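You operate a simulated robot arm through the tools that you are given. There is no shell and no other tool. Be economical: measure what you need, move in short steps, check, and stop when the job is done.

The job below is to be done with a simulated two-armed robot. You get a single attempt, and the scene is never put back.

Task
Put one of the small cloths from the top of the wood-topped bench on top of the wooden block on the top of the wooden bench with blue legs. Put the blue pad on the top of the wood-topped bench away on the long bench top. Take the small white tray on the top of the wood-topped bench and put it away on the long bench top. Fetch the brown pad and set it on top of the white block. Take the blue cordless handset from the top of the wood-topped bench and leave it on the white bay of the blue cart. Take the purple folded cloth from the top of the wood-topped bench and leave it on top of the small cream block. Open the grey film flap with a blue edge. Do these in any order.

The check looks at the end state, three seconds after you hand in, the way a careful person would. Anything else that was tipped, shoved, dropped, spilled or broken makes it a failure. Flat cloth is picked up by pressing the open fingertips on it (5 to 10 N) and closing them slowly along it; thin cloth reads only 2 to 8 mm in the jaws.

Robot
Two 7-joint arms with two-finger grippers on one trunk, on a base that drives. Base frame: it is fixed to the floor where the robot stands at the start and does not move with it; the origin is under the middle of the robot, x ahead of it, y to its left, z up. Lengths are in mm, angles in degrees, forces in N, time in s.
The left shoulder is at the start at [60, 179, 1105], the right one opposite. With the tool pointing down near the work surface each hand reaches from about 280 to 660 mm from the robot's upright axis, wherever it stands, measured 20 degrees to its own side. Places, roughly: blue pad (6x6x5 cm) [900, -300, 900]; brown pad (6x6x5 cm) [900, 600, 900]; cordless handset [750, 1250, 1000]; folded cloth [750, 1500, 1000]; grey film flap with a blue edge [-1800, 4000, 700]; long bench top [2900, 1100, 900]; small cloth (8x5x3 cm) [500, -200, 900]; small cream block (7x7x6 cm) [900, 1600, 900]; small white tray (12x12x6 cm) [800, 500, 900]; white bay of the blue cart (31x24 cm) [-260, -600, 860]; white block (8x8x5 cm) [900, 300, 900]; wooden block (8x16x8 cm) [-1300, 500, 900]. Payload 1.96 kg a hand.
The tool frame of a hand sits at the grasp point between the pads (the TCP): z along the fingers, y along the line on which they close. The tips reach 20 mm beyond it. The gripper opens to 72 mm. The gripper's body begins 38 mm behind the TCP.
Orientation is told as [roll, pitch, yaw] about the base's x, y, z axes, in that order, counted from this pose: with the fingers straight down and closing along the base's y, the tool's x points along the base's -x, its y along +y and its z along -z.

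Tools
- The arms move only by the tool arm_command. It takes "left_moves", "right_moves" or both (then of equal length, played together; a hand with none holds still); each is one flat list of numbers, 7 for each row, row after row: the shift along the tool's x, y, z in units of 40 mm (1.0 is 40 mm), then the turn, a rotation vector about the tool's x, y, z in units of 6 degrees (1.0 is 6 degrees), then the finger opening in mm, from 0 to 72. In form: [dx, dy, dz, ax, ay, az, jaw, dx, dy, dz, ax, ay, az, jaw, ...]. A call has 1 to 12 rows; each row shifts and turns the commanded pose from where the row before left it, along the tool's axes as they then stand. A call with a number of a shift or a turn outside -1 to 1 is refused whole. A row lasts 0.2 s, in which the tool goes at most 50 mm and 8.6 degrees; a call with a longer step from one row to the next is refused whole, and so is a gripper value outside its range. A pose out of reach is approached as far as the arm can. The call stops where the force on the tool passes 40 N (or 10 N more than at its start, if that is more) or the arm is blocked; 0.2 s more then pass. Each finger travels about 153 mm/s and halts on what it meets, pressing with about 28 N; the grip force reading is that of the motor and also rises with nothing between the fingers. The clock runs only during rows and for 0.2 s after the last one: add rows that do not move to give the fingers time. It gives the time, the measured TCP pose, the force on the tool (base axes), the opening and the grip force at its end, in the units of the frame above (readings bear some noise), with the torque about the TCP (base axes, N m) and any sound that the robot's microphone picked up, and new pictures: "views" is both (left out), scene, wrist or none (wrist: the cameras of the hands that moved).
- Cameras (640 x 400 px; columns grow to the right, rows downward): "scene" is now at [-0.2, -45.1, 1643.4]; the picture's right is [-0.41, -0.91, 0.00], its down [-0.80, 0.36, -0.49] and it looks along [0.45, -0.20, -0.87] (base axes); focal length 214 px, centre (320, 200). "left" rides on the left gripper at [71, -19, -82] in its tool frame; the picture's right is [0.26, 0.97, 0.00], its down [-0.67, 0.18, -0.72] and it looks along [-0.69, 0.19, 0.70] (tool axes); focal length 280 px, centre (320, 200). "right" rides on the right gripper at [71, 19, -82] in its tool frame; the picture's right is [-0.26, 0.96, 0.00], its down [-0.67, -0.18, -0.72] and it looks along [-0.69, -0.19, 0.70] (tool axes); focal length 280 px, centre (320, 200). There is no depth. A picture from a camera that has moved, and an enlarged one, comes with that camera's place and axes in the base frame and with its lens. The place of the scene camera against the robot may be out by one fixed shift of up to 18 mm in any direction.
- move_column(by): slides the trunk up (or, below 0, down) by that many mm; the arms and the scene camera ride with it, the base frame stays. It gives what a move gives, with no picture.
- drive_base(legs): drives the robot by 1 to 6 legs, each [ahead, left, turn to the left] in mm, mm and degrees, along the robot's own axes; the way and the turn of a leg run together, so that a leg with both is an arc; at most 1500 mm and 180 degrees a leg. The arms and the cameras ride along, it lands a little off, and it stops where it bumps. It gives what a move gives, and a new picture of the scene camera.
- turn_head(pan, tilt): turns the head with the scene camera to pan (to the left, within 86 degrees either way) and tilt (down, from -29 to 69), counted from straight ahead of the robot. It gives what a move gives, and a new picture of the scene camera.
- close_up(camera, box): a new picture of the part [left, top, right, bottom] of that camera's present view, enlarged. The clock stands still meanwhile.
- close_job(): hands the job in; it is judged then, once.

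Work in short steps. Places have to be worked out from the pictures, the camera data and where the tool is seen: move nearer, look again, correct. Check each grasp and each placing, and mend what went wrong. You have 196 turns and 260 pictures in all, those below and enlarged ones among them. Open the grippers and draw the arms clear of the work before you hand the job in, unless the task says otherwise.

The tools are called after ">>>" as name(argument=value, ...) on one line, values as JSON. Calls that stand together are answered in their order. arm_command: Moves the arms, as the interface text tells. Its arguments: {"type":"object","properties":{"left_moves":{"type":"array","items":{"type":"number"}},"right_moves":{"type":"array","items":{"type":"number"}},"views":{"type":"string","enum":["both","scene","wrist","none"]}},"required":[]} The other tools are called the same way: move_column (by) slides the trunk up or down; drive_base (legs) drives the base; turn_head (pan, tilt) turns the head that bears the scene camera; close_up (camera, box) takes an enlarged picture of a part of a camera's view; close_job () hands the job in.

At the start:

```text
time: 0.0
left_eef_pos: [389.3, 99.6, 1128.0]
left_tool_rot: [0.0, 0.0, 0.0]
left_wrist_force: [-0.8, -0.4, 0.0]
left_wrist_torque: [0.04, 0.02, -0.02]
left_finger_gap: 72.2
left_gripper_force: 0.0
right_eef_pos: [329.3, -227.7, 1137.5]
right_tool_rot: [0.0, 0.1, 0.1]
right_wrist_force: [-0.4, 0.3, 0.0]
right_wrist_torque: [-0.01, -0.02, 0.0]
right_finger_gap: 72.2
right_gripper_force: 0.0
trunk travel left (down, up): [-750.0, 240.0]
robot x, y, heading: [2.5, 2.3, 0.1]
head pan, tilt: [-24.2, 60.7]
```

scene: 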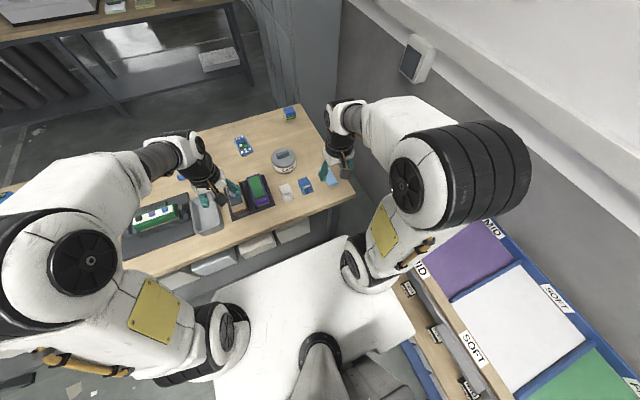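
right: 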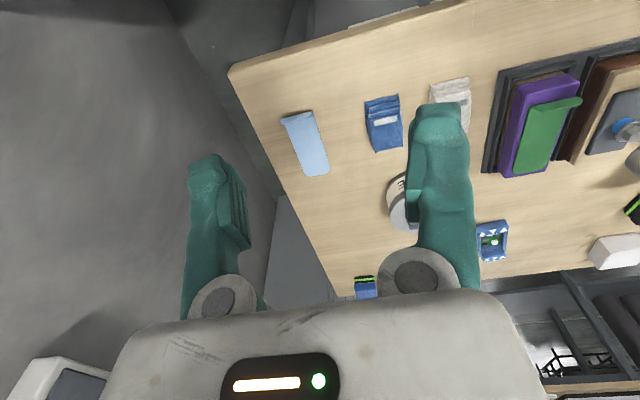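
left: 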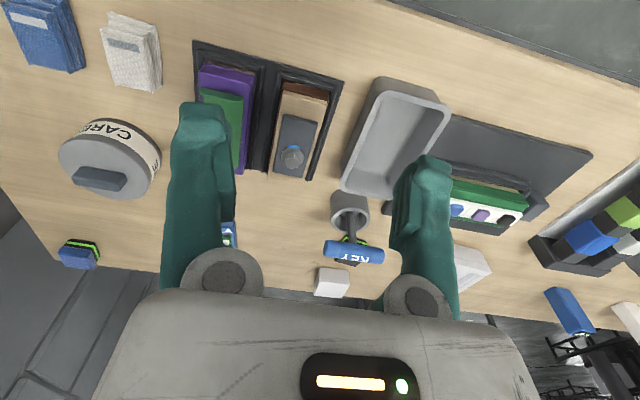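

I'll start by looking over the bench in front with the head turned to see the objects.

>>> turn_head(pan=20, tilt=45)

>>> close_up(camera="left", box=[0, 0, 640, 400])

```text
time: 1.1
left_eef_pos: [388.1, 99.3, 1127.5]
left_tool_rot: [0.1, 0.1, 0.0]
left_wrist_force: [-0.3, -0.4, 0.7]
left_wrist_torque: [0.0, 0.01, 0.03]
left_finger_gap: 72.0
left_gripper_force: 0.0
right_eef_pos: [329.5, -227.7, 1138.1]
right_tool_rot: [0.0, 0.0, 0.0]
right_wrist_force: [-0.3, -0.5, 0.2]
right_wrist_torque: [0.0, -0.03, -0.01]
right_finger_gap: 72.0
right_gripper_force: 0.1
trunk travel left (down, up): [-750.0, 240.0]
robot x, y, heading: [1.0, -0.9, -0.2]
head pan, tilt: [20.0, 45.0]
camera scene: at [16.2, 9.6, 1663.6], right [0.34, -0.94, 0.0], down [-0.66, -0.24, -0.71], along [0.66, 0.24, -0.71], focal length 214 px, centre (320, 200)
```

scene: 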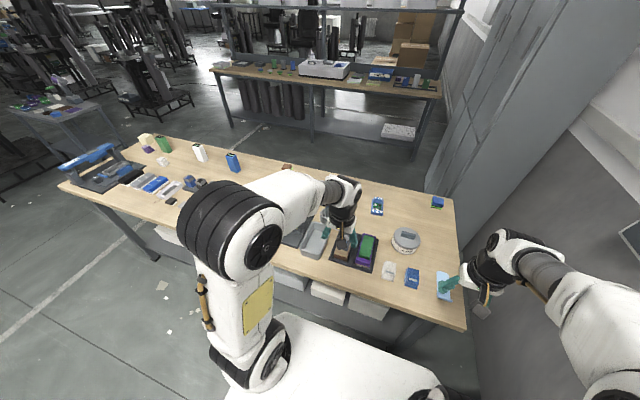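

```text
1.00 times, centred on (320, 200) of left (not enlarged: the box is as wide or as high as the picture)
camera zoom: at [318.7, 79.2, 1210.8], right [-0.26, 0.97, 0.0], down [0.67, 0.18, 0.72], along [0.69, 0.19, -0.7], focal length 280 px, centre (320, 200)
```

zoom: 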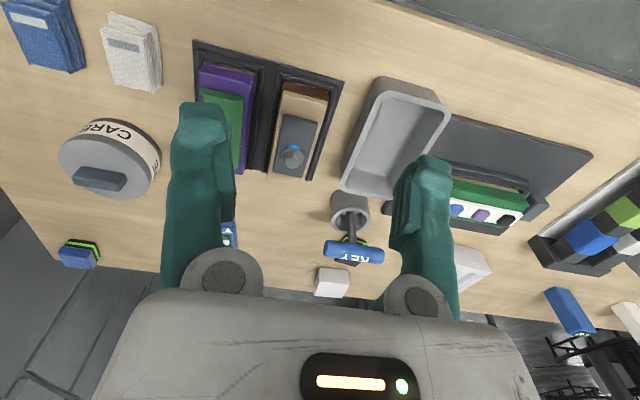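

The wood bench spans wide; I enlarge parts of the scene to identify objects.

>>> close_up(camera="scene", box=[260, 170, 480, 310])

>>> close_up(camera="scene", box=[50, 110, 270, 250])

>>> close_up(camera="scene", box=[200, 30, 450, 150])

```text
2.86 times, centred on (370, 240) of scene
camera zoom: at [16.2, 9.6, 1663.6], right [0.34, -0.94, 0.0], down [-0.66, -0.24, -0.71], along [0.66, 0.24, -0.71], focal length 613 px, centre (177, 86)
```

zoom: 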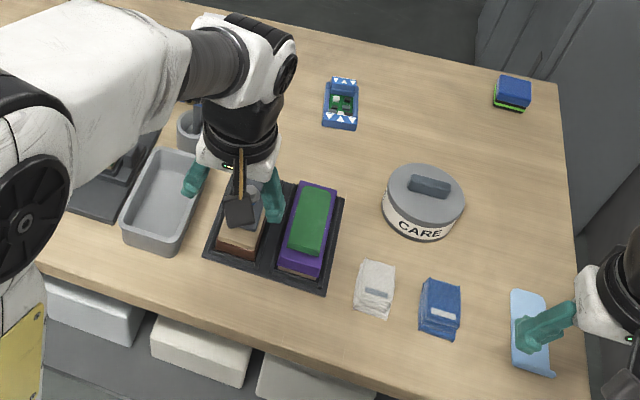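

```text
2.86 times, centred on (160, 180) of scene
camera zoom: at [16.2, 9.6, 1663.6], right [0.34, -0.94, 0.0], down [-0.66, -0.24, -0.71], along [0.66, 0.24, -0.71], focal length 613 px, centre (777, 257)
```

zoom: 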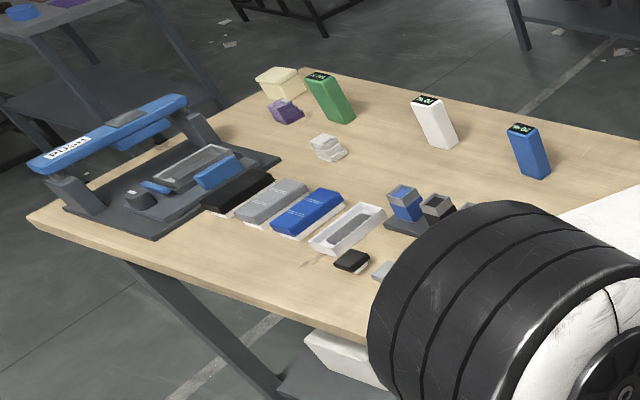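

```text
2.56 times, centred on (325, 90) of scene
camera zoom: at [16.2, 9.6, 1663.6], right [0.34, -0.94, 0.0], down [-0.66, -0.24, -0.71], along [0.66, 0.24, -0.71], focal length 549 px, centre (307, 482)
```

zoom: 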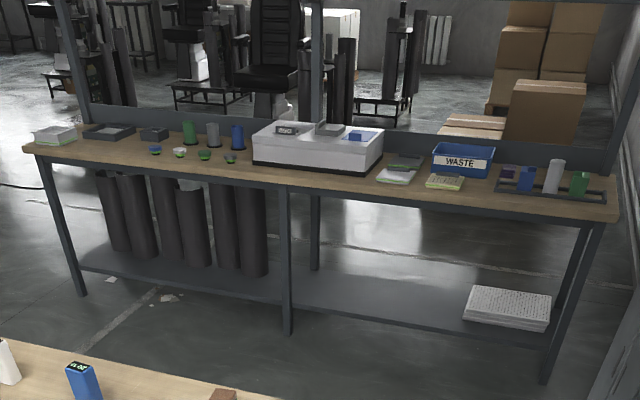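

The two small cloths (blue and white) are near [470,-185] and [446,-100]. I move the open right hand above the blue cloth to look closer.

>>> arm_command(right_moves=[-0.695, 0.24, 0.69, 0, 0, 0, 72, -0.695, 0.24, 0.69, 0, 0, 0, 72, -0.695, 0.24, 0.69, 0, 0, 0, 72, -0.695, 0.24, 0.69, 0, 0, 0, 72, -0.695, 0.24, 0.69, 0, 0, 0, 72], views="both")

```text
time: 2.3
left_eef_pos: [389.4, 101.2, 1128.3]
left_tool_rot: [0.0, 0.2, 0.1]
left_wrist_force: [0.6, -1.2, -0.1]
left_wrist_torque: [-0.01, 0.0, 0.02]
left_finger_gap: 71.8
left_gripper_force: 0.0
right_eef_pos: [470.0, -178.5, 999.1]
right_tool_rot: [0.0, 0.1, 0.0]
right_wrist_force: [0.9, -0.5, -0.2]
right_wrist_torque: [-0.01, -0.03, 0.02]
right_finger_gap: 72.1
right_gripper_force: 0.2
trunk travel left (down, up): [-750.0, 240.0]
robot x, y, heading: [3.0, 3.6, 0.3]
head pan, tilt: [20.0, 45.0]
camera scene: at [18.0, 9.7, 1663.7], right [0.34, -0.94, 0.0], down [-0.67, -0.24, -0.71], along [0.66, 0.24, -0.71], focal length 214 px, centre (320, 200)
camera right: at [400.5, -160.3, 1081.1], right [0.26, 0.96, 0.0], down [0.67, -0.18, 0.71], along [0.69, -0.19, -0.7], focal length 280 px, centre (320, 200)
```

scene: 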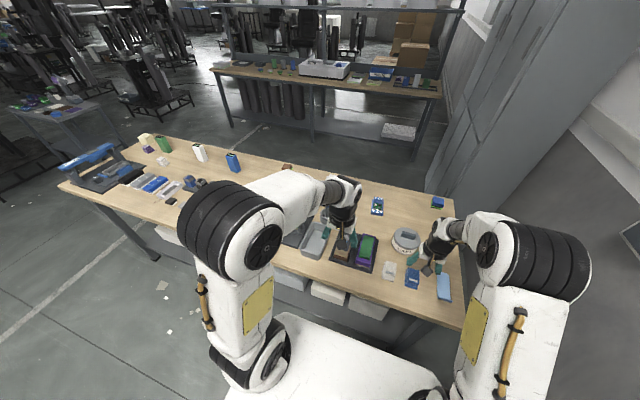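
right: 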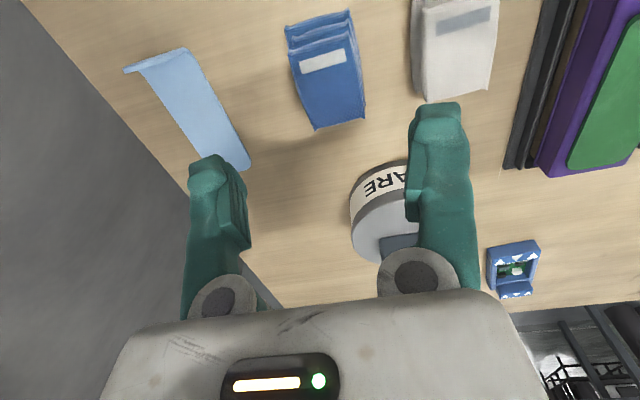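

The blue cloth centre is about [480,-177]; I descend most of the way with fingers straddling its 5 cm width and check.

>>> arm_command(right_moves=[-0.25, 0, 0.8, 0, 0, 0, 72, 0, 0, 0.8, 0, 0, 0, 72], views="wrist")

```text
time: 2.9
left_eef_pos: [389.6, 99.9, 1128.0]
left_tool_rot: [0.0, 0.1, 0.0]
left_wrist_force: [0.8, 0.7, 0.4]
left_wrist_torque: [-0.03, 0.01, -0.02]
left_finger_gap: 72.2
left_gripper_force: 0.0
right_eef_pos: [479.4, -180.9, 935.5]
right_tool_rot: [0.1, 0.0, -0.1]
right_wrist_force: [-0.8, 0.2, 0.3]
right_wrist_torque: [0.03, 0.01, 0.01]
right_finger_gap: 71.9
right_gripper_force: 0.0
trunk travel left (down, up): [-750.0, 240.0]
robot x, y, heading: [0.4, 2.8, 0.0]
head pan, tilt: [20.0, 45.0]
camera right: at [409.2, -161.1, 1017.8], right [0.26, 0.96, 0.0], down [0.67, -0.18, 0.72], along [0.69, -0.19, -0.7], focal length 280 px, centre (320, 200)
```

right: 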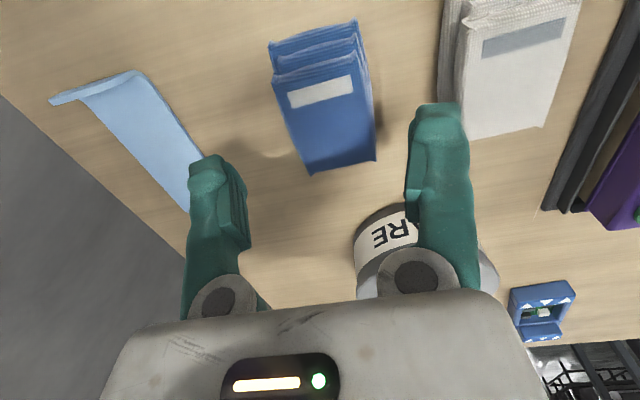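

The cloth lies between the fingers, offset ~5 mm; I shift, descend to table level and close slowly.

>>> arm_command(right_moves=[0, 0.12, 0.5, 0, 0, 0, 72, 0, 0, 0.55, 0, 0, 0, 72, 0, 0, 0, 0, 0, 0, 50, 0, 0, 0, 0, 0, 0, 30, 0, 0, 0, 0, 0, 0, 10, 0, 0, 0, 0, 0, 0, 0, 0, 0, 0, 0, 0, 0, 0], views="wrist")

```text
time: 4.5
left_eef_pos: [388.0, 99.8, 1128.4]
left_tool_rot: [-0.1, 0.0, 0.1]
left_wrist_force: [-0.5, -0.1, 0.2]
left_wrist_torque: [0.0, 0.0, 0.01]
left_finger_gap: 72.0
left_gripper_force: 0.1
right_eef_pos: [478.7, -175.6, 893.9]
right_tool_rot: [0.1, 0.0, 0.0]
right_wrist_force: [-0.7, 0.5, -0.5]
right_wrist_torque: [-0.01, 0.02, 0.0]
right_finger_gap: 48.2
right_gripper_force: 27.9
trunk travel left (down, up): [-750.0, 240.0]
robot x, y, heading: [3.4, -0.3, -0.1]
head pan, tilt: [20.0, 45.0]
camera right: at [409.1, -156.6, 975.9], right [0.26, 0.96, 0.0], down [0.67, -0.18, 0.72], along [0.69, -0.19, -0.7], focal length 280 px, centre (320, 200)
```

right: 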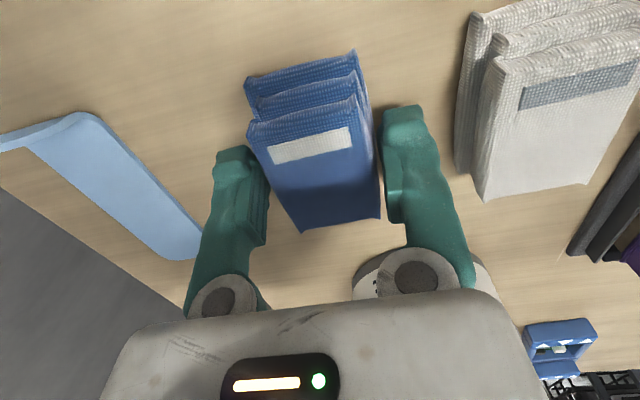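

Held at 48 mm, 28 N. I lift it and check.

>>> arm_command(right_moves=[0, 0, -0.5, 0, 0, 0, 0, 0, 0, -1, 0, 0, 0, 0, 0, 0, -1, 0, 0, 0, 0, 0, 0, -1, 0, 0, 0, 0, 0, 0, -1, 0, 0, 0, 0, 0, 0, -1, 0, 0, 0, 0], views="wrist")

>>> turn_head(pan=86, tilt=30)

```text
time: 5.9
left_eef_pos: [388.9, 99.5, 1127.7]
left_tool_rot: [0.0, 0.0, 0.0]
left_wrist_force: [-0.1, 0.5, 0.1]
left_wrist_torque: [0.03, -0.02, -0.08]
left_finger_gap: 72.0
left_gripper_force: 0.1
right_eef_pos: [479.7, -175.5, 1094.9]
right_tool_rot: [0.0, 0.1, 0.0]
right_wrist_force: [-0.4, 0.4, -0.3]
right_wrist_torque: [-0.02, 0.02, 0.01]
right_finger_gap: 48.9
right_gripper_force: 27.6
right hand out of reach, approached as far as the arm can: row 6
trunk travel left (down, up): [-750.0, 240.0]
robot x, y, heading: [-3.0, -1.0, 0.1]
head pan, tilt: [20.0, 45.0]
camera right: at [409.2, -156.4, 1176.4], right [0.26, 0.96, 0.0], down [0.67, -0.18, 0.72], along [0.69, -0.19, -0.7], focal length 280 px, centre (320, 200)
```

right: 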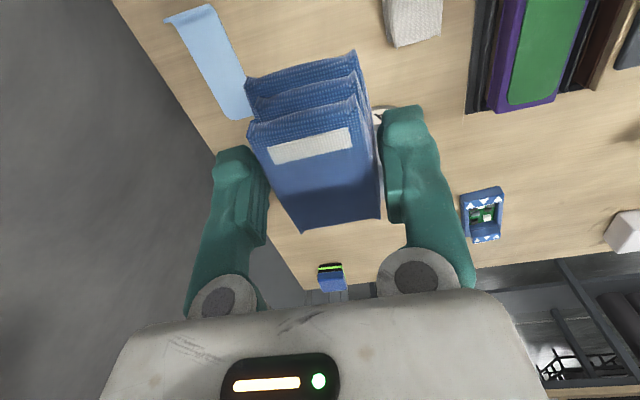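

```text
time: 7.3
left_eef_pos: [388.1, 99.1, 1127.2]
left_tool_rot: [0.0, 0.0, 0.0]
left_wrist_force: [0.5, 0.0, -0.3]
left_wrist_torque: [-0.03, 0.0, 0.0]
left_finger_gap: 72.0
left_gripper_force: 0.1
right_eef_pos: [479.8, -174.2, 1093.5]
right_tool_rot: [-0.1, -0.1, 0.1]
right_wrist_force: [0.0, 0.7, -0.3]
right_wrist_torque: [0.02, 0.02, -0.02]
right_finger_gap: 48.5
right_gripper_force: 27.6
trunk travel left (down, up): [-750.0, 240.0]
robot x, y, heading: [1.0, 3.4, -0.3]
head pan, tilt: [85.9, 30.0]
camera scene: at [-53.7, 72.1, 1686.3], right [1.0, -0.07, 0.0], down [-0.04, -0.5, -0.87], along [0.06, 0.86, -0.5], focal length 214 px, centre (320, 200)
```

scene: 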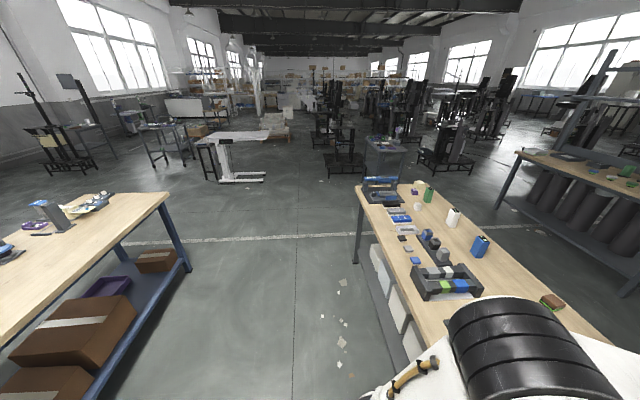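

The cloth is held firmly. I retract the right hand, then drive left, back a bit, and turn toward the blue-legged bench.

>>> arm_command(right_moves=[1, 0, 0, 0, 0, 0, 0, 1, 0, 0, 0, 0, 0, 0, 1, 0, 0, 0, 0, 0, 0, 0.75, 0, -0.6, 0, 0, 0, 0], views="none")

>>> drive_base(legs=[[-150, 450, 0], [-150, 0, 90], [0, 0, 88]])

```text
time: 8.3
left_eef_pos: [387.3, 100.3, 1129.8]
left_tool_rot: [0.1, -0.1, 0.1]
left_wrist_force: [1.0, 0.7, -0.2]
left_wrist_torque: [0.02, -0.05, 0.04]
left_finger_gap: 71.9
left_gripper_force: 0.0
right_eef_pos: [326.8, -175.0, 1117.6]
right_tool_rot: [0.0, -0.1, -0.1]
right_wrist_force: [0.3, -0.3, -0.1]
right_wrist_torque: [0.05, -0.01, -0.02]
right_finger_gap: 48.5
right_gripper_force: 27.7
trunk travel left (down, up): [-750.0, 240.0]
robot x, y, heading: [2.1, 1.7, 0.0]
head pan, tilt: [85.9, 30.0]
```

```text
time: 18.7
left_eef_pos: [-641.0, 275.0, 1127.5]
left_tool_rot: [0.1, 0.0, 177.3]
left_wrist_force: [0.2, 0.4, 0.8]
left_wrist_torque: [0.01, -0.01, 0.01]
left_finger_gap: 72.1
left_gripper_force: 0.1
right_eef_pos: [-570.4, 547.4, 1116.6]
right_tool_rot: [0.0, 0.0, 177.3]
right_wrist_force: [-0.3, -0.9, -0.5]
right_wrist_torque: [0.0, -0.03, -0.01]
right_finger_gap: 48.6
right_gripper_force: 28.6
trunk travel left (down, up): [-750.0, 240.0]
robot x, y, heading: [-250.9, 356.6, 177.3]
head pan, tilt: [85.9, 30.0]
camera scene: at [-199.8, 246.3, 1686.3], right [-0.99, 0.12, 0.0], down [0.06, 0.5, -0.87], along [-0.1, -0.86, -0.5], focal length 214 px, centre (320, 200)
```

scene: 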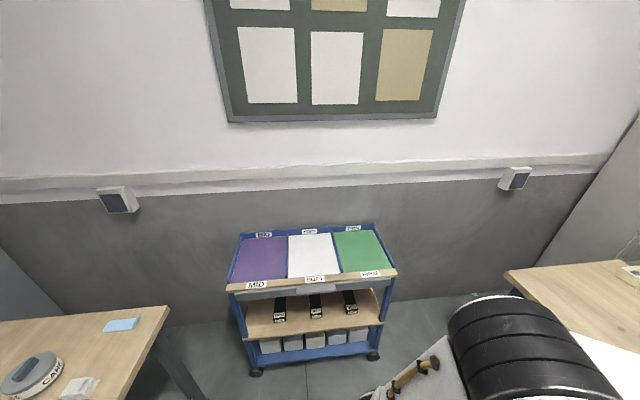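

The cart with the white bay is visible. Now I look at the blue-legged bench ahead.

>>> turn_head(pan=0, tilt=35)

```text
time: 20.3
left_eef_pos: [-641.4, 275.2, 1127.5]
left_tool_rot: [0.1, 0.1, 177.4]
left_wrist_force: [0.3, 0.8, 0.4]
left_wrist_torque: [-0.02, 0.0, 0.01]
left_finger_gap: 72.3
left_gripper_force: 0.1
right_eef_pos: [-567.7, 547.7, 1117.9]
right_tool_rot: [0.0, 0.0, 177.2]
right_wrist_force: [-0.1, -0.4, -0.1]
right_wrist_torque: [0.02, -0.05, 0.03]
right_finger_gap: 48.5
right_gripper_force: 28.1
trunk travel left (down, up): [-750.0, 240.0]
robot x, y, heading: [-251.3, 361.3, 177.4]
head pan, tilt: [0.0, 35.0]
camera scene: at [-277.2, 340.1, 1678.5], right [0.05, 1.0, 0.0], down [0.57, -0.03, -0.82], along [-0.82, 0.04, -0.57], focal length 214 px, centre (320, 200)
```

scene: 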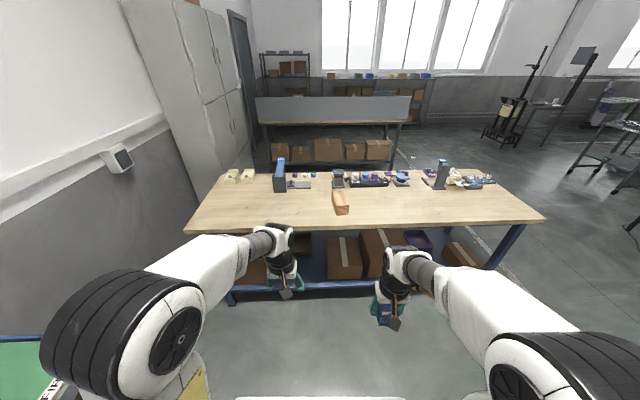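

>>> close_up(camera="scene", box=[260, 150, 420, 250])

```text
4.00 times, centred on (340, 200) of scene
camera zoom: at [-277.2, 340.1, 1678.5], right [0.05, 1.0, 0.0], down [0.57, -0.03, -0.82], along [-0.82, 0.04, -0.57], focal length 858 px, centre (240, 200)
```

zoom: 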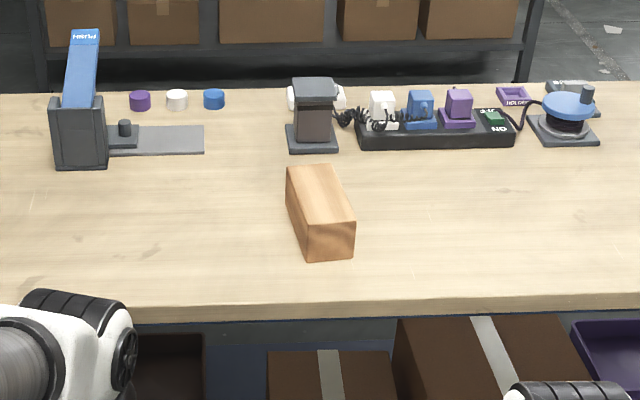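

The wooden block's top centre is about [-1332,511,950], bench edge at x≈-1175. I drive up to it with the heading corrected.

>>> drive_base(legs=[[0, 0, 2.6], [515, 35, 0]])

>>> turn_head(pan=-15, tilt=50)

>>> close_up(camera="right", box=[0, 0, 640, 400])

```text
time: 23.7
left_eef_pos: [-1149.1, 220.1, 1127.3]
left_tool_rot: [-0.1, 0.1, -179.8]
left_wrist_force: [0.3, -0.9, 0.5]
left_wrist_torque: [0.01, -0.02, 0.02]
left_finger_gap: 72.0
left_gripper_force: 0.1
right_eef_pos: [-1091.4, 496.4, 1116.9]
right_tool_rot: [0.1, 0.0, -179.8]
right_wrist_force: [-0.5, -0.5, -0.5]
right_wrist_torque: [0.01, -0.01, 0.01]
right_finger_gap: 48.5
right_gripper_force: 27.7
trunk travel left (down, up): [-750.0, 240.0]
robot x, y, heading: [-759.7, 321.6, -180.0]
head pan, tilt: [0.0, 35.0]
camera scene: at [-789.7, 302.9, 1678.5], right [0.0, 1.0, 0.0], down [0.57, 0.0, -0.82], along [-0.82, 0.0, -0.57], focal length 214 px, centre (320, 200)
```

scene: 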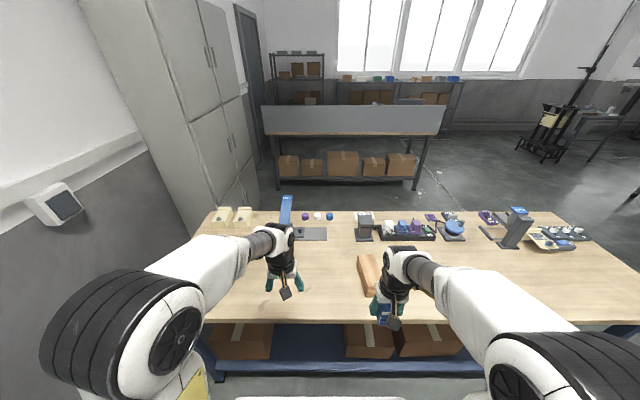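

```text
time: 24.4
left_eef_pos: [-1150.2, 220.2, 1128.1]
left_tool_rot: [0.1, 0.1, -179.7]
left_wrist_force: [0.4, -1.0, 0.9]
left_wrist_torque: [0.02, -0.04, 0.01]
left_finger_gap: 71.9
left_gripper_force: 0.1
right_eef_pos: [-1091.3, 494.8, 1117.5]
right_tool_rot: [0.0, 0.0, -179.7]
right_wrist_force: [-0.4, -0.1, -0.4]
right_wrist_torque: [0.01, -0.01, -0.01]
right_finger_gap: 48.5
right_gripper_force: 27.5
trunk travel left (down, up): [-750.0, 240.0]
robot x, y, heading: [-763.8, 321.5, -180.2]
head pan, tilt: [-15.0, 50.0]
camera scene: at [-776.6, 322.7, 1656.8], right [0.25, 0.97, 0.0], down [0.74, -0.2, -0.64], along [-0.62, 0.16, -0.77], focal length 214 px, centre (320, 200)
```

scene: 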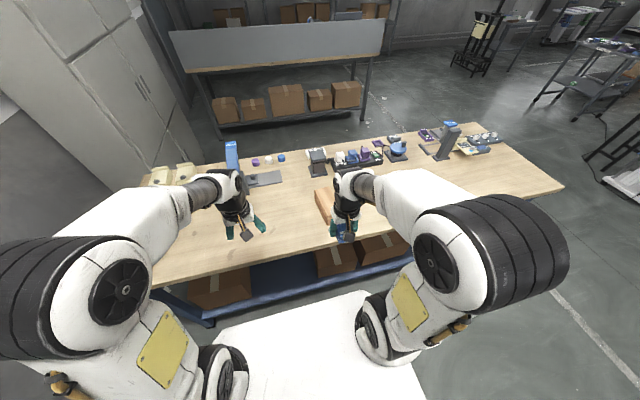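

```text
1.00 times, centred on (320, 200) of right (not enlarged: the box is as wide or as high as the picture)
camera zoom: at [-1019.4, 476.2, 1199.6], right [-0.26, -0.97, 0.0], down [-0.67, 0.18, 0.72], along [-0.69, 0.19, -0.7], focal length 280 px, centre (320, 200)
```

zoom: 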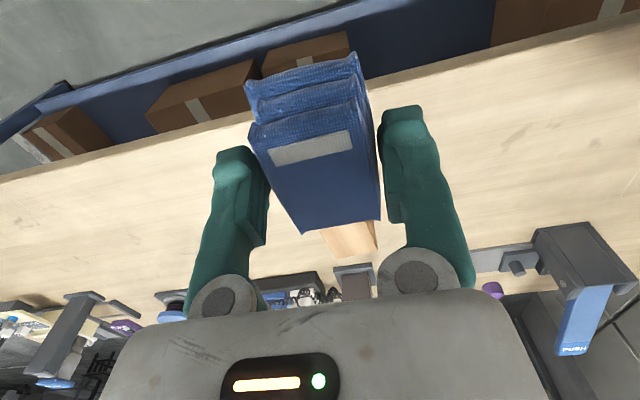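

I zoom the right wrist view around the block to locate it with the more accurate wrist camera.

>>> arm_command(right_moves=[-0.8, 0, -0.3, 0, 0, 0, 0, -0.8, 0, 0, 0, 0, 0, 0], views="none")

>>> close_up(camera="right", box=[200, 130, 440, 280])

>>> close_up(camera="left", box=[0, 0, 640, 400])

```text
time: 25.0
left_eef_pos: [-1150.8, 219.3, 1127.0]
left_tool_rot: [0.0, 0.1, -179.8]
left_wrist_force: [0.2, 0.2, -0.5]
left_wrist_torque: [0.01, -0.01, 0.02]
left_finger_gap: 72.0
left_gripper_force: 0.0
right_eef_pos: [-1155.8, 495.3, 1129.3]
right_tool_rot: [-0.1, 0.1, -179.8]
right_wrist_force: [0.1, -0.6, -0.6]
right_wrist_torque: [0.04, -0.01, -0.01]
right_finger_gap: 48.9
right_gripper_force: 28.5
trunk travel left (down, up): [-750.0, 240.0]
robot x, y, heading: [-757.0, 323.1, -179.7]
head pan, tilt: [-15.0, 50.0]
```

```text
2.67 times, centred on (320, 205) of right
camera zoom: at [-1085.2, 476.0, 1211.7], right [-0.26, -0.97, 0.0], down [-0.68, 0.18, 0.71], along [-0.69, 0.19, -0.7], focal length 748 px, centre (320, 187)
```

zoom: 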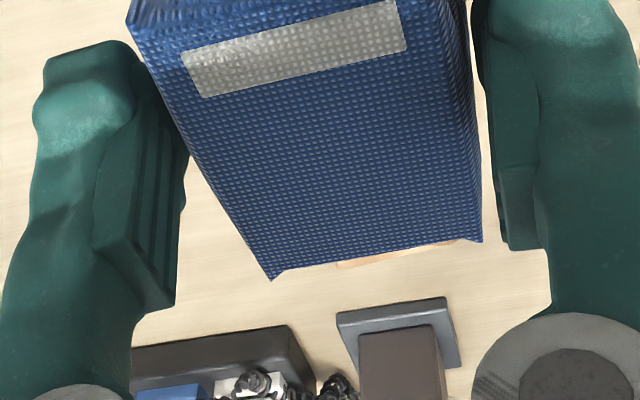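

```text
1.00 times, centred on (320, 200) of left (not enlarged: the box is as wide or as high as the picture)
camera zoom: at [-1079.8, 237.6, 1210.4], right [0.27, -0.96, 0.0], down [-0.67, -0.19, 0.71], along [-0.69, -0.19, -0.7], focal length 280 px, centre (320, 200)
```

zoom: 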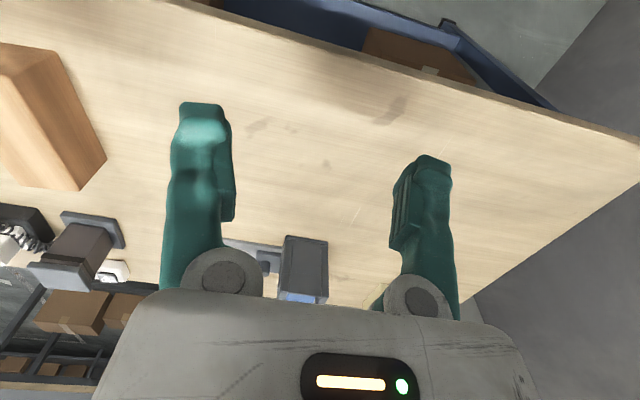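

The left wrist camera sees the block; I enlarge that.

>>> close_up(camera="left", box=[0, 20, 320, 220])

```text
2.00 times, centred on (160, 120) of left
camera zoom: at [-1079.8, 237.6, 1210.4], right [0.27, -0.96, 0.0], down [-0.67, -0.19, 0.71], along [-0.69, -0.19, -0.7], focal length 561 px, centre (640, 360)
```

zoom: 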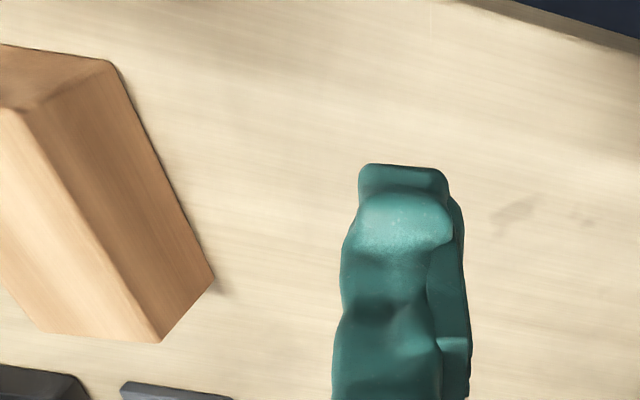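

The block's top centre computes to ≈[-1353,528,930]. I move the right hand above it.

>>> arm_command(right_moves=[-0.82, -0.137, 0.35, 0, 0, 0, 0, -0.82, -0.137, 0.35, 0, 0, 0, 0, -0.82, -0.137, 0.35, 0, 0, 0, 0, -0.82, -0.137, 0.35, 0, 0, 0, 0, -0.82, -0.137, 0.35, 0, 0, 0, 0, -0.82, -0.137, 0.35, 0, 0, 0, 0], views="both")

>>> close_up(camera="left", box=[0, 20, 320, 220])

```text
time: 26.4
left_eef_pos: [-1150.4, 220.3, 1126.9]
left_tool_rot: [0.0, 0.0, -179.8]
left_wrist_force: [0.3, 0.1, -0.5]
left_wrist_torque: [0.0, 0.02, -0.01]
left_finger_gap: 71.8
left_gripper_force: 0.0
right_eef_pos: [-1263.9, 513.7, 1082.9]
right_tool_rot: [0.0, -0.2, -179.7]
right_wrist_force: [-0.4, -0.1, -1.0]
right_wrist_torque: [-0.03, -0.02, 0.01]
right_finger_gap: 49.0
right_gripper_force: 27.7
right hand out of reach, approached as far as the arm can: row 4, 5, 6
trunk travel left (down, up): [-750.0, 240.0]
robot x, y, heading: [-761.8, 317.1, -179.7]
head pan, tilt: [-15.0, 50.0]
camera scene: at [-777.2, 323.0, 1656.7], right [0.26, 0.97, 0.0], down [0.74, -0.2, -0.64], along [-0.62, 0.16, -0.77], focal length 214 px, centre (320, 200)
camera right: at [-1192.9, 494.6, 1164.5], right [-0.26, -0.97, 0.0], down [-0.67, 0.18, 0.72], along [-0.69, 0.19, -0.7], focal length 280 px, centre (320, 200)
```

scene: 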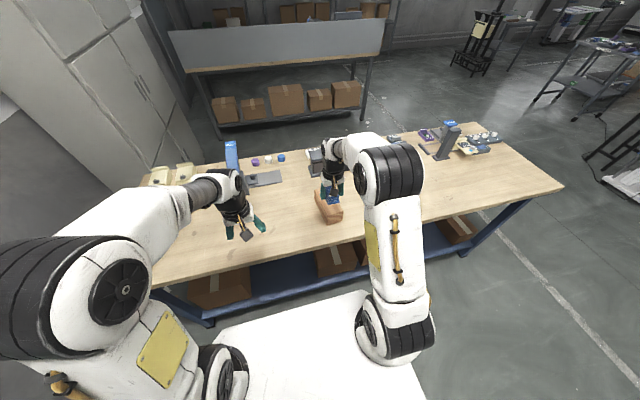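
right: 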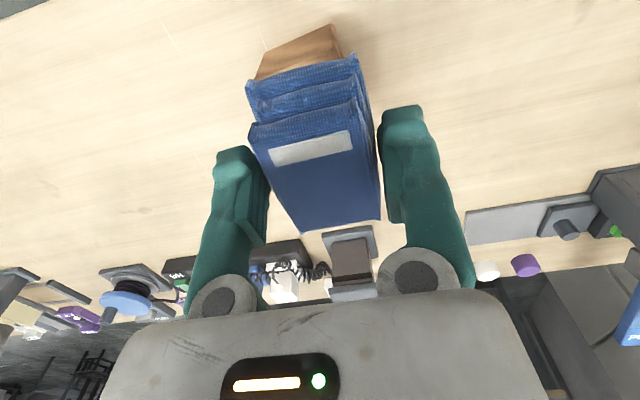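

```text
2.00 times, centred on (160, 120) of left
camera zoom: at [-1079.0, 237.7, 1210.6], right [0.27, -0.96, 0.0], down [-0.67, -0.19, 0.72], along [-0.69, -0.19, -0.7], focal length 561 px, centre (640, 360)
```

zoom: 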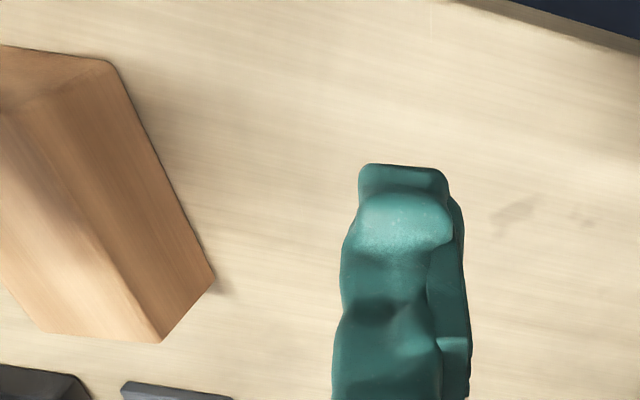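

The hand reached its limit at this height; I drive 50 mm closer and re-check the pose.

>>> drive_base(legs=[[50, 0, 0]])

>>> arm_command(right_moves=[0, 0, 0.6, 0, 0, 0, 0, 0, 0, 0.6, 0, 0, 0, 0], views="wrist")

```text
time: 27.4
left_eef_pos: [-1196.9, 219.2, 1128.7]
left_tool_rot: [0.0, -0.1, -179.8]
left_wrist_force: [0.2, -0.4, 0.6]
left_wrist_torque: [0.05, 0.03, -0.01]
left_finger_gap: 72.1
left_gripper_force: 0.0
right_eef_pos: [-1311.5, 513.5, 1083.8]
right_tool_rot: [0.0, -0.3, -179.9]
right_wrist_force: [-0.2, -1.5, 0.0]
right_wrist_torque: [-0.01, 0.0, 0.01]
right_finger_gap: 48.7
right_gripper_force: 28.2
trunk travel left (down, up): [-750.0, 240.0]
robot x, y, heading: [-809.2, 319.6, -180.1]
head pan, tilt: [-15.0, 50.0]
camera scene: at [-822.3, 322.6, 1656.8], right [0.26, 0.97, 0.0], down [0.74, -0.2, -0.64], along [-0.62, 0.16, -0.77], focal length 214 px, centre (320, 200)
```

scene: 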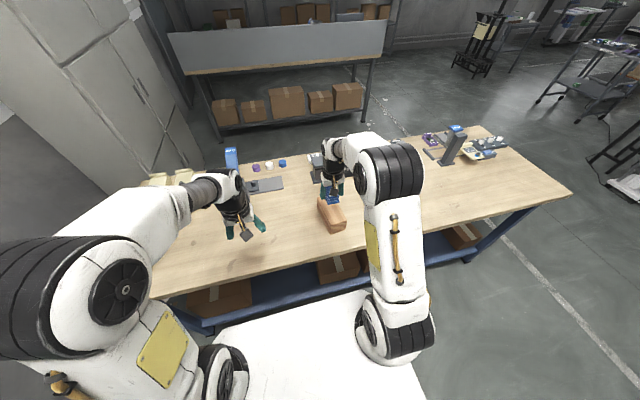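

```text
time: 28.0
left_eef_pos: [-1199.7, 219.9, 1127.7]
left_tool_rot: [0.0, 0.1, -179.8]
left_wrist_force: [0.0, 0.5, 0.0]
left_wrist_torque: [-0.04, -0.01, -0.01]
left_finger_gap: 71.7
left_gripper_force: 0.0
right_eef_pos: [-1314.5, 513.4, 1034.5]
right_tool_rot: [0.0, -0.2, -179.8]
right_wrist_force: [0.0, -0.6, -0.7]
right_wrist_torque: [0.04, 0.01, 0.0]
right_finger_gap: 48.8
right_gripper_force: 27.5
trunk travel left (down, up): [-750.0, 240.0]
robot x, y, heading: [-813.6, 320.9, -179.8]
head pan, tilt: [-15.0, 50.0]
camera right: at [-1242.2, 494.5, 1116.4], right [-0.26, -0.97, 0.0], down [-0.67, 0.18, 0.72], along [-0.69, 0.18, -0.7], focal length 280 px, centre (320, 200)
```

right: 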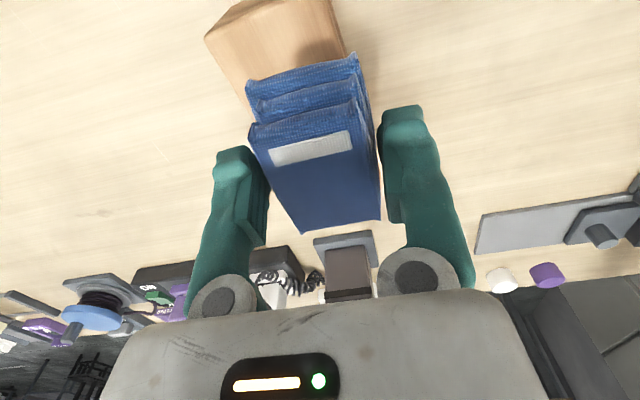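

Now I shift to the block centre and lower toward it.

>>> arm_command(right_moves=[-0.5, -0.2, 0.4, 0, 0, 0, 0, -0.5, -0.2, 0.4, 0, 0, 0, 0, 0, 0, 0.5, 0, 0, 0, 0], views="both")

>>> close_up(camera="left", box=[0, 20, 320, 220])

```text
time: 28.8
left_eef_pos: [-1199.0, 219.7, 1128.0]
left_tool_rot: [0.0, 0.1, -179.8]
left_wrist_force: [-0.4, -0.5, -0.1]
left_wrist_torque: [0.04, -0.03, 0.01]
left_finger_gap: 72.0
left_gripper_force: 0.1
right_eef_pos: [-1353.5, 529.9, 983.5]
right_tool_rot: [0.0, -0.1, -179.9]
right_wrist_force: [0.1, 0.5, 0.4]
right_wrist_torque: [-0.01, -0.03, 0.0]
right_finger_gap: 48.8
right_gripper_force: 28.2
trunk travel left (down, up): [-750.0, 240.0]
robot x, y, heading: [-810.5, 324.5, -179.9]
head pan, tilt: [-15.0, 50.0]
camera scene: at [-825.0, 322.5, 1656.8], right [0.26, 0.97, 0.0], down [0.74, -0.2, -0.64], along [-0.62, 0.16, -0.77], focal length 214 px, centre (320, 200)
camera right: at [-1282.0, 510.5, 1065.6], right [-0.26, -0.97, 0.0], down [-0.67, 0.18, 0.72], along [-0.69, 0.19, -0.7], focal length 280 px, centre (320, 200)
```

scene: 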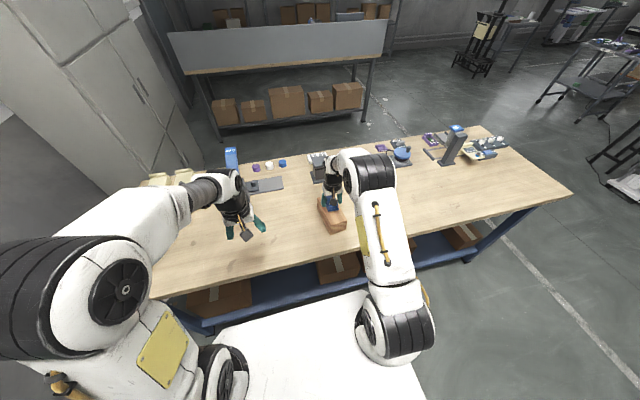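
right: 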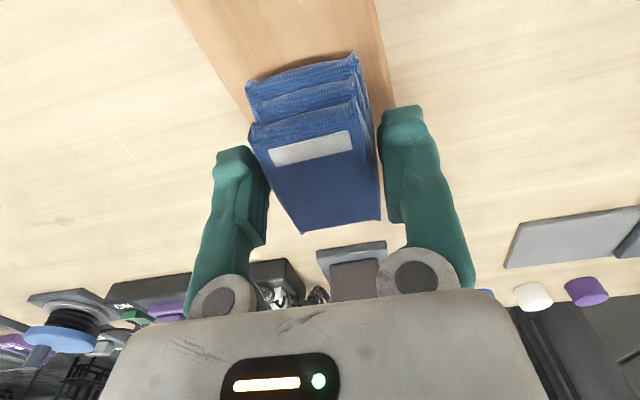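

```text
2.00 times, centred on (160, 120) of left
camera zoom: at [-1127.1, 237.3, 1211.0], right [0.27, -0.96, 0.0], down [-0.67, -0.19, 0.72], along [-0.69, -0.19, -0.7], focal length 561 px, centre (640, 360)
```

zoom: 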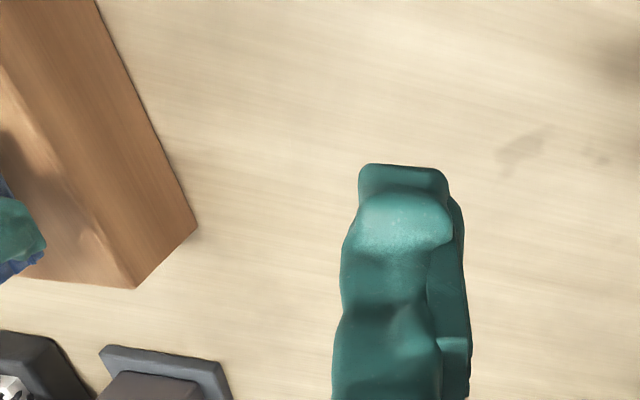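

Aligned. I lower in small steps to contact.

>>> arm_command(right_moves=[0, 0, 0.25, 0, 0, 0, 0, 0, 0, 0.2, 0, 0, 0, 0, 0, 0, 0.1, 0, 0, 0, 0], views="wrist")

```text
time: 29.6
left_eef_pos: [-1196.6, 218.8, 1130.3]
left_tool_rot: [-0.1, 0.0, -179.9]
left_wrist_force: [-0.6, 0.2, 0.0]
left_wrist_torque: [0.0, -0.01, -0.02]
left_finger_gap: 72.1
left_gripper_force: 0.1
right_eef_pos: [-1353.5, 529.3, 967.1]
right_tool_rot: [-0.1, -0.9, -179.9]
right_wrist_force: [-7.2, 4.2, 37.1]
right_wrist_torque: [0.1, 0.05, -0.01]
right_finger_gap: 49.4
right_gripper_force: 27.9
trunk travel left (down, up): [-750.0, 240.0]
robot x, y, heading: [-813.3, 321.4, -179.8]
head pan, tilt: [-15.0, 50.0]
camera right: at [-1280.9, 510.0, 1047.2], right [-0.26, -0.97, 0.0], down [-0.66, 0.18, 0.73], along [-0.7, 0.19, -0.69], focal length 280 px, centre (320, 200)
```

right: 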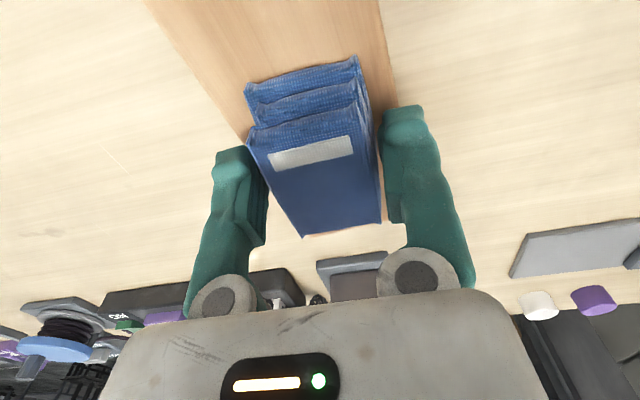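

Contact at z≈967. I ease up 2 mm, open and rise.

>>> arm_command(right_moves=[0, 0, -0.06, 0, 0, 0, 0, 0, 0, 0, 0, 0, 0, 60, 0, 0, 0, 0, 0, 0, 72, 0, 0, -0.6, 0, 0, 0, 72, 0, 0, -1, 0, 0, 0, 72, 0, 0, -1, 0, 0, 0, 72, 0.8, 0, -0.8, 0, 0, 0, 72], views="both")

```text
time: 31.2
left_eef_pos: [-1198.5, 219.2, 1128.2]
left_tool_rot: [0.0, 0.1, -179.9]
left_wrist_force: [0.6, -0.5, 0.1]
left_wrist_torque: [-0.01, 0.0, 0.01]
left_finger_gap: 71.9
left_gripper_force: 0.1
right_eef_pos: [-1354.0, 530.2, 1048.8]
right_tool_rot: [-0.1, -0.6, -179.9]
right_wrist_force: [-0.1, 0.0, 0.2]
right_wrist_torque: [0.0, 0.01, 0.01]
right_finger_gap: 72.0
right_gripper_force: 0.1
right hand out of reach, approached as far as the arm can: row 6, 7
trunk travel left (down, up): [-750.0, 240.0]
robot x, y, heading: [-808.6, 322.8, -179.6]
head pan, tilt: [-15.0, 50.0]
camera scene: at [-826.0, 323.0, 1656.7], right [0.26, 0.97, 0.0], down [0.74, -0.2, -0.64], along [-0.62, 0.16, -0.77], focal length 214 px, centre (320, 200)
camera right: at [-1281.5, 510.6, 1129.9], right [-0.26, -0.97, 0.0], down [-0.67, 0.18, 0.72], along [-0.7, 0.19, -0.69], focal length 280 px, centre (320, 200)
```

scene: 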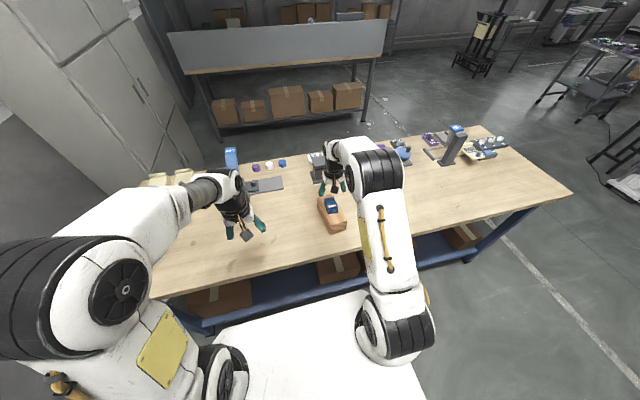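
right: 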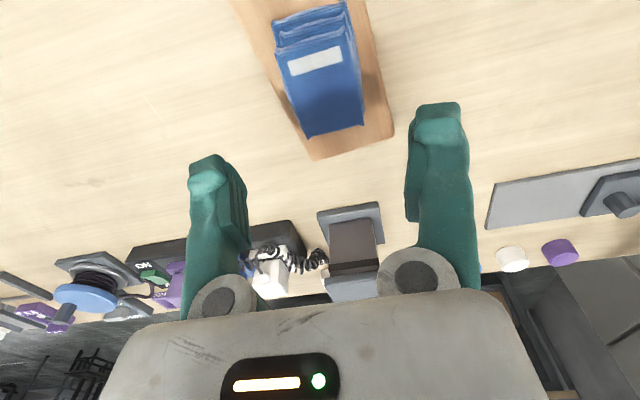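

The cloth sits well on the block. Next I'll go for the film flap: retract the hand, back off, and turn to face +y.

>>> arm_command(right_moves=[1, 0, 0, 0, 0.1, 0, 72, 1, 0, -0.3, 0, 0, 0, 72, 1, 0, -0.5, 0, 0, 0, 72, 1, 0, -0.5, 0, 0, 0, 72, 1, 0, -0.5, 0, 0, 0, 72], views="none")

>>> drive_base(legs=[[-450, 0, 0], [0, 0, -90]])

>>> turn_head(pan=20, tilt=20)

```text
time: 32.4
left_eef_pos: [-1197.2, 219.7, 1129.3]
left_tool_rot: [0.0, -0.1, -179.7]
left_wrist_force: [0.2, 0.4, 0.2]
left_wrist_torque: [0.01, -0.02, -0.02]
left_finger_gap: 71.9
left_gripper_force: 0.0
right_eef_pos: [-1151.5, 529.3, 1122.7]
right_tool_rot: [-0.1, 0.3, -179.8]
right_wrist_force: [0.2, -1.2, -0.3]
right_wrist_torque: [-0.02, 0.07, -0.02]
right_finger_gap: 72.0
right_gripper_force: 0.1
trunk travel left (down, up): [-750.0, 240.0]
robot x, y, heading: [-807.7, 325.2, -179.6]
head pan, tilt: [-15.0, 50.0]
```

```text
time: 38.9
left_eef_pos: [-465.0, 710.7, 1127.7]
left_tool_rot: [0.0, 0.0, 90.4]
left_wrist_force: [0.5, 0.4, -0.3]
left_wrist_torque: [0.01, 0.0, 0.03]
left_finger_gap: 71.7
left_gripper_force: 0.1
right_eef_pos: [-153.6, 666.6, 1122.4]
right_tool_rot: [0.0, 0.5, 90.5]
right_wrist_force: [0.1, 0.5, 0.4]
right_wrist_torque: [0.01, 0.03, 0.01]
right_finger_gap: 71.9
right_gripper_force: 0.1
trunk travel left (down, up): [-750.0, 240.0]
robot x, y, heading: [-362.5, 325.2, 90.4]
head pan, tilt: [-15.0, 50.0]
camera scene: at [-342.9, 319.0, 1656.7], right [0.97, -0.25, 0.0], down [-0.19, -0.74, -0.64], along [0.16, 0.62, -0.77], focal length 214 px, centre (320, 200)
```

scene: 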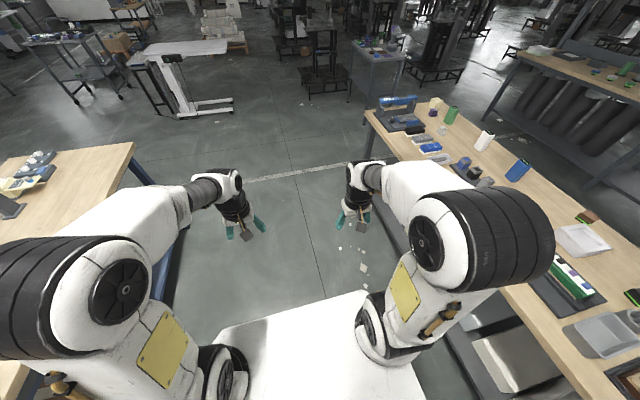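

```text
time: 39.9
left_eef_pos: [-464.6, 710.0, 1127.8]
left_tool_rot: [0.0, 0.0, 90.4]
left_wrist_force: [-0.2, 0.1, 0.5]
left_wrist_torque: [0.01, -0.02, -0.03]
left_finger_gap: 72.2
left_gripper_force: 0.1
right_eef_pos: [-154.1, 665.4, 1122.0]
right_tool_rot: [-0.1, 0.5, 90.4]
right_wrist_force: [-0.2, -0.4, -0.5]
right_wrist_torque: [-0.03, -0.03, 0.05]
right_finger_gap: 72.2
right_gripper_force: 0.0
trunk travel left (down, up): [-750.0, 240.0]
robot x, y, heading: [-364.6, 320.8, 90.3]
head pan, tilt: [20.0, 20.0]
camera scene: at [-394.7, 331.9, 1702.3], right [0.94, 0.35, 0.0], down [0.12, -0.32, -0.94], along [-0.33, 0.88, -0.34], focal length 214 px, centre (320, 200)
```

scene: 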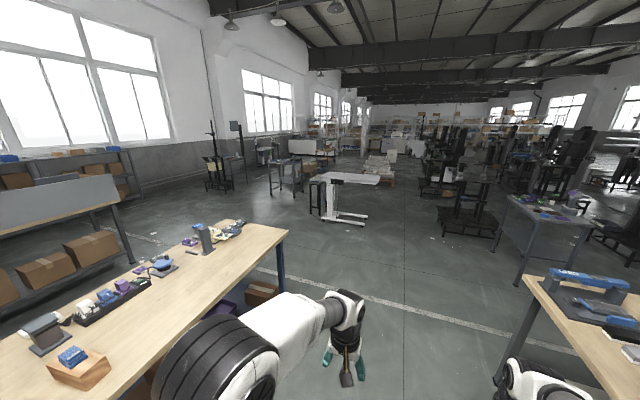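

The flap should be around the thing near pixel (318,190). I drive ahead toward it and look.

>>> drive_base(legs=[[1450, 100, 0], [400, 200, 0]])

>>> close_up(camera="scene", box=[180, 100, 460, 280])

```text
time: 49.4
left_eef_pos: [-772.3, 2555.1, 1128.3]
left_tool_rot: [0.0, 0.1, 90.1]
left_wrist_force: [-0.7, -0.5, 0.5]
left_wrist_torque: [0.03, -0.02, -0.01]
left_finger_gap: 72.1
left_gripper_force: 0.0
right_eef_pos: [-461.3, 2510.2, 1122.9]
right_tool_rot: [0.1, 0.4, 90.1]
right_wrist_force: [0.0, 0.9, 0.0]
right_wrist_torque: [0.02, -0.02, -0.01]
right_finger_gap: 72.0
right_gripper_force: 0.0
trunk travel left (down, up): [-750.0, 240.0]
robot x, y, heading: [-673.2, 2164.5, 90.2]
head pan, tilt: [20.0, 20.0]
camera scene: at [-703.8, 2176.5, 1702.3], right [0.94, 0.35, 0.0], down [0.12, -0.32, -0.94], along [-0.32, 0.88, -0.34], focal length 214 px, centre (320, 200)
```

scene: 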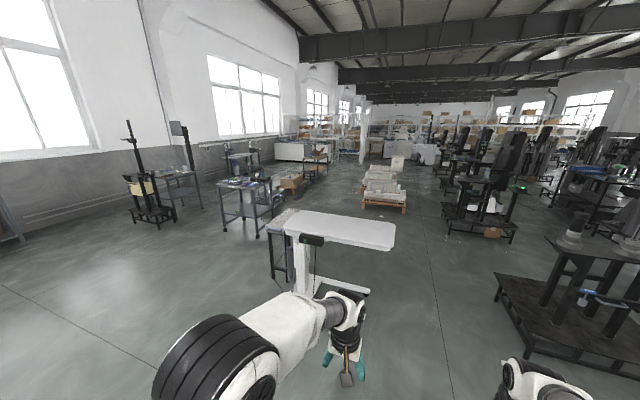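

```text
2.22 times, centred on (320, 190) of scene
camera zoom: at [-703.8, 2176.5, 1702.3], right [0.94, 0.35, 0.0], down [0.12, -0.32, -0.94], along [-0.32, 0.88, -0.34], focal length 477 px, centre (320, 222)
```

zoom: 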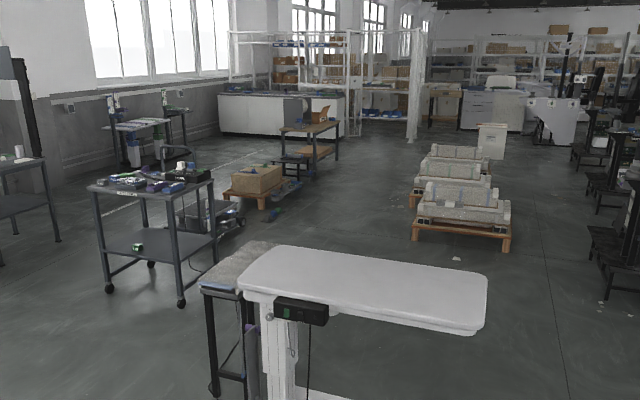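

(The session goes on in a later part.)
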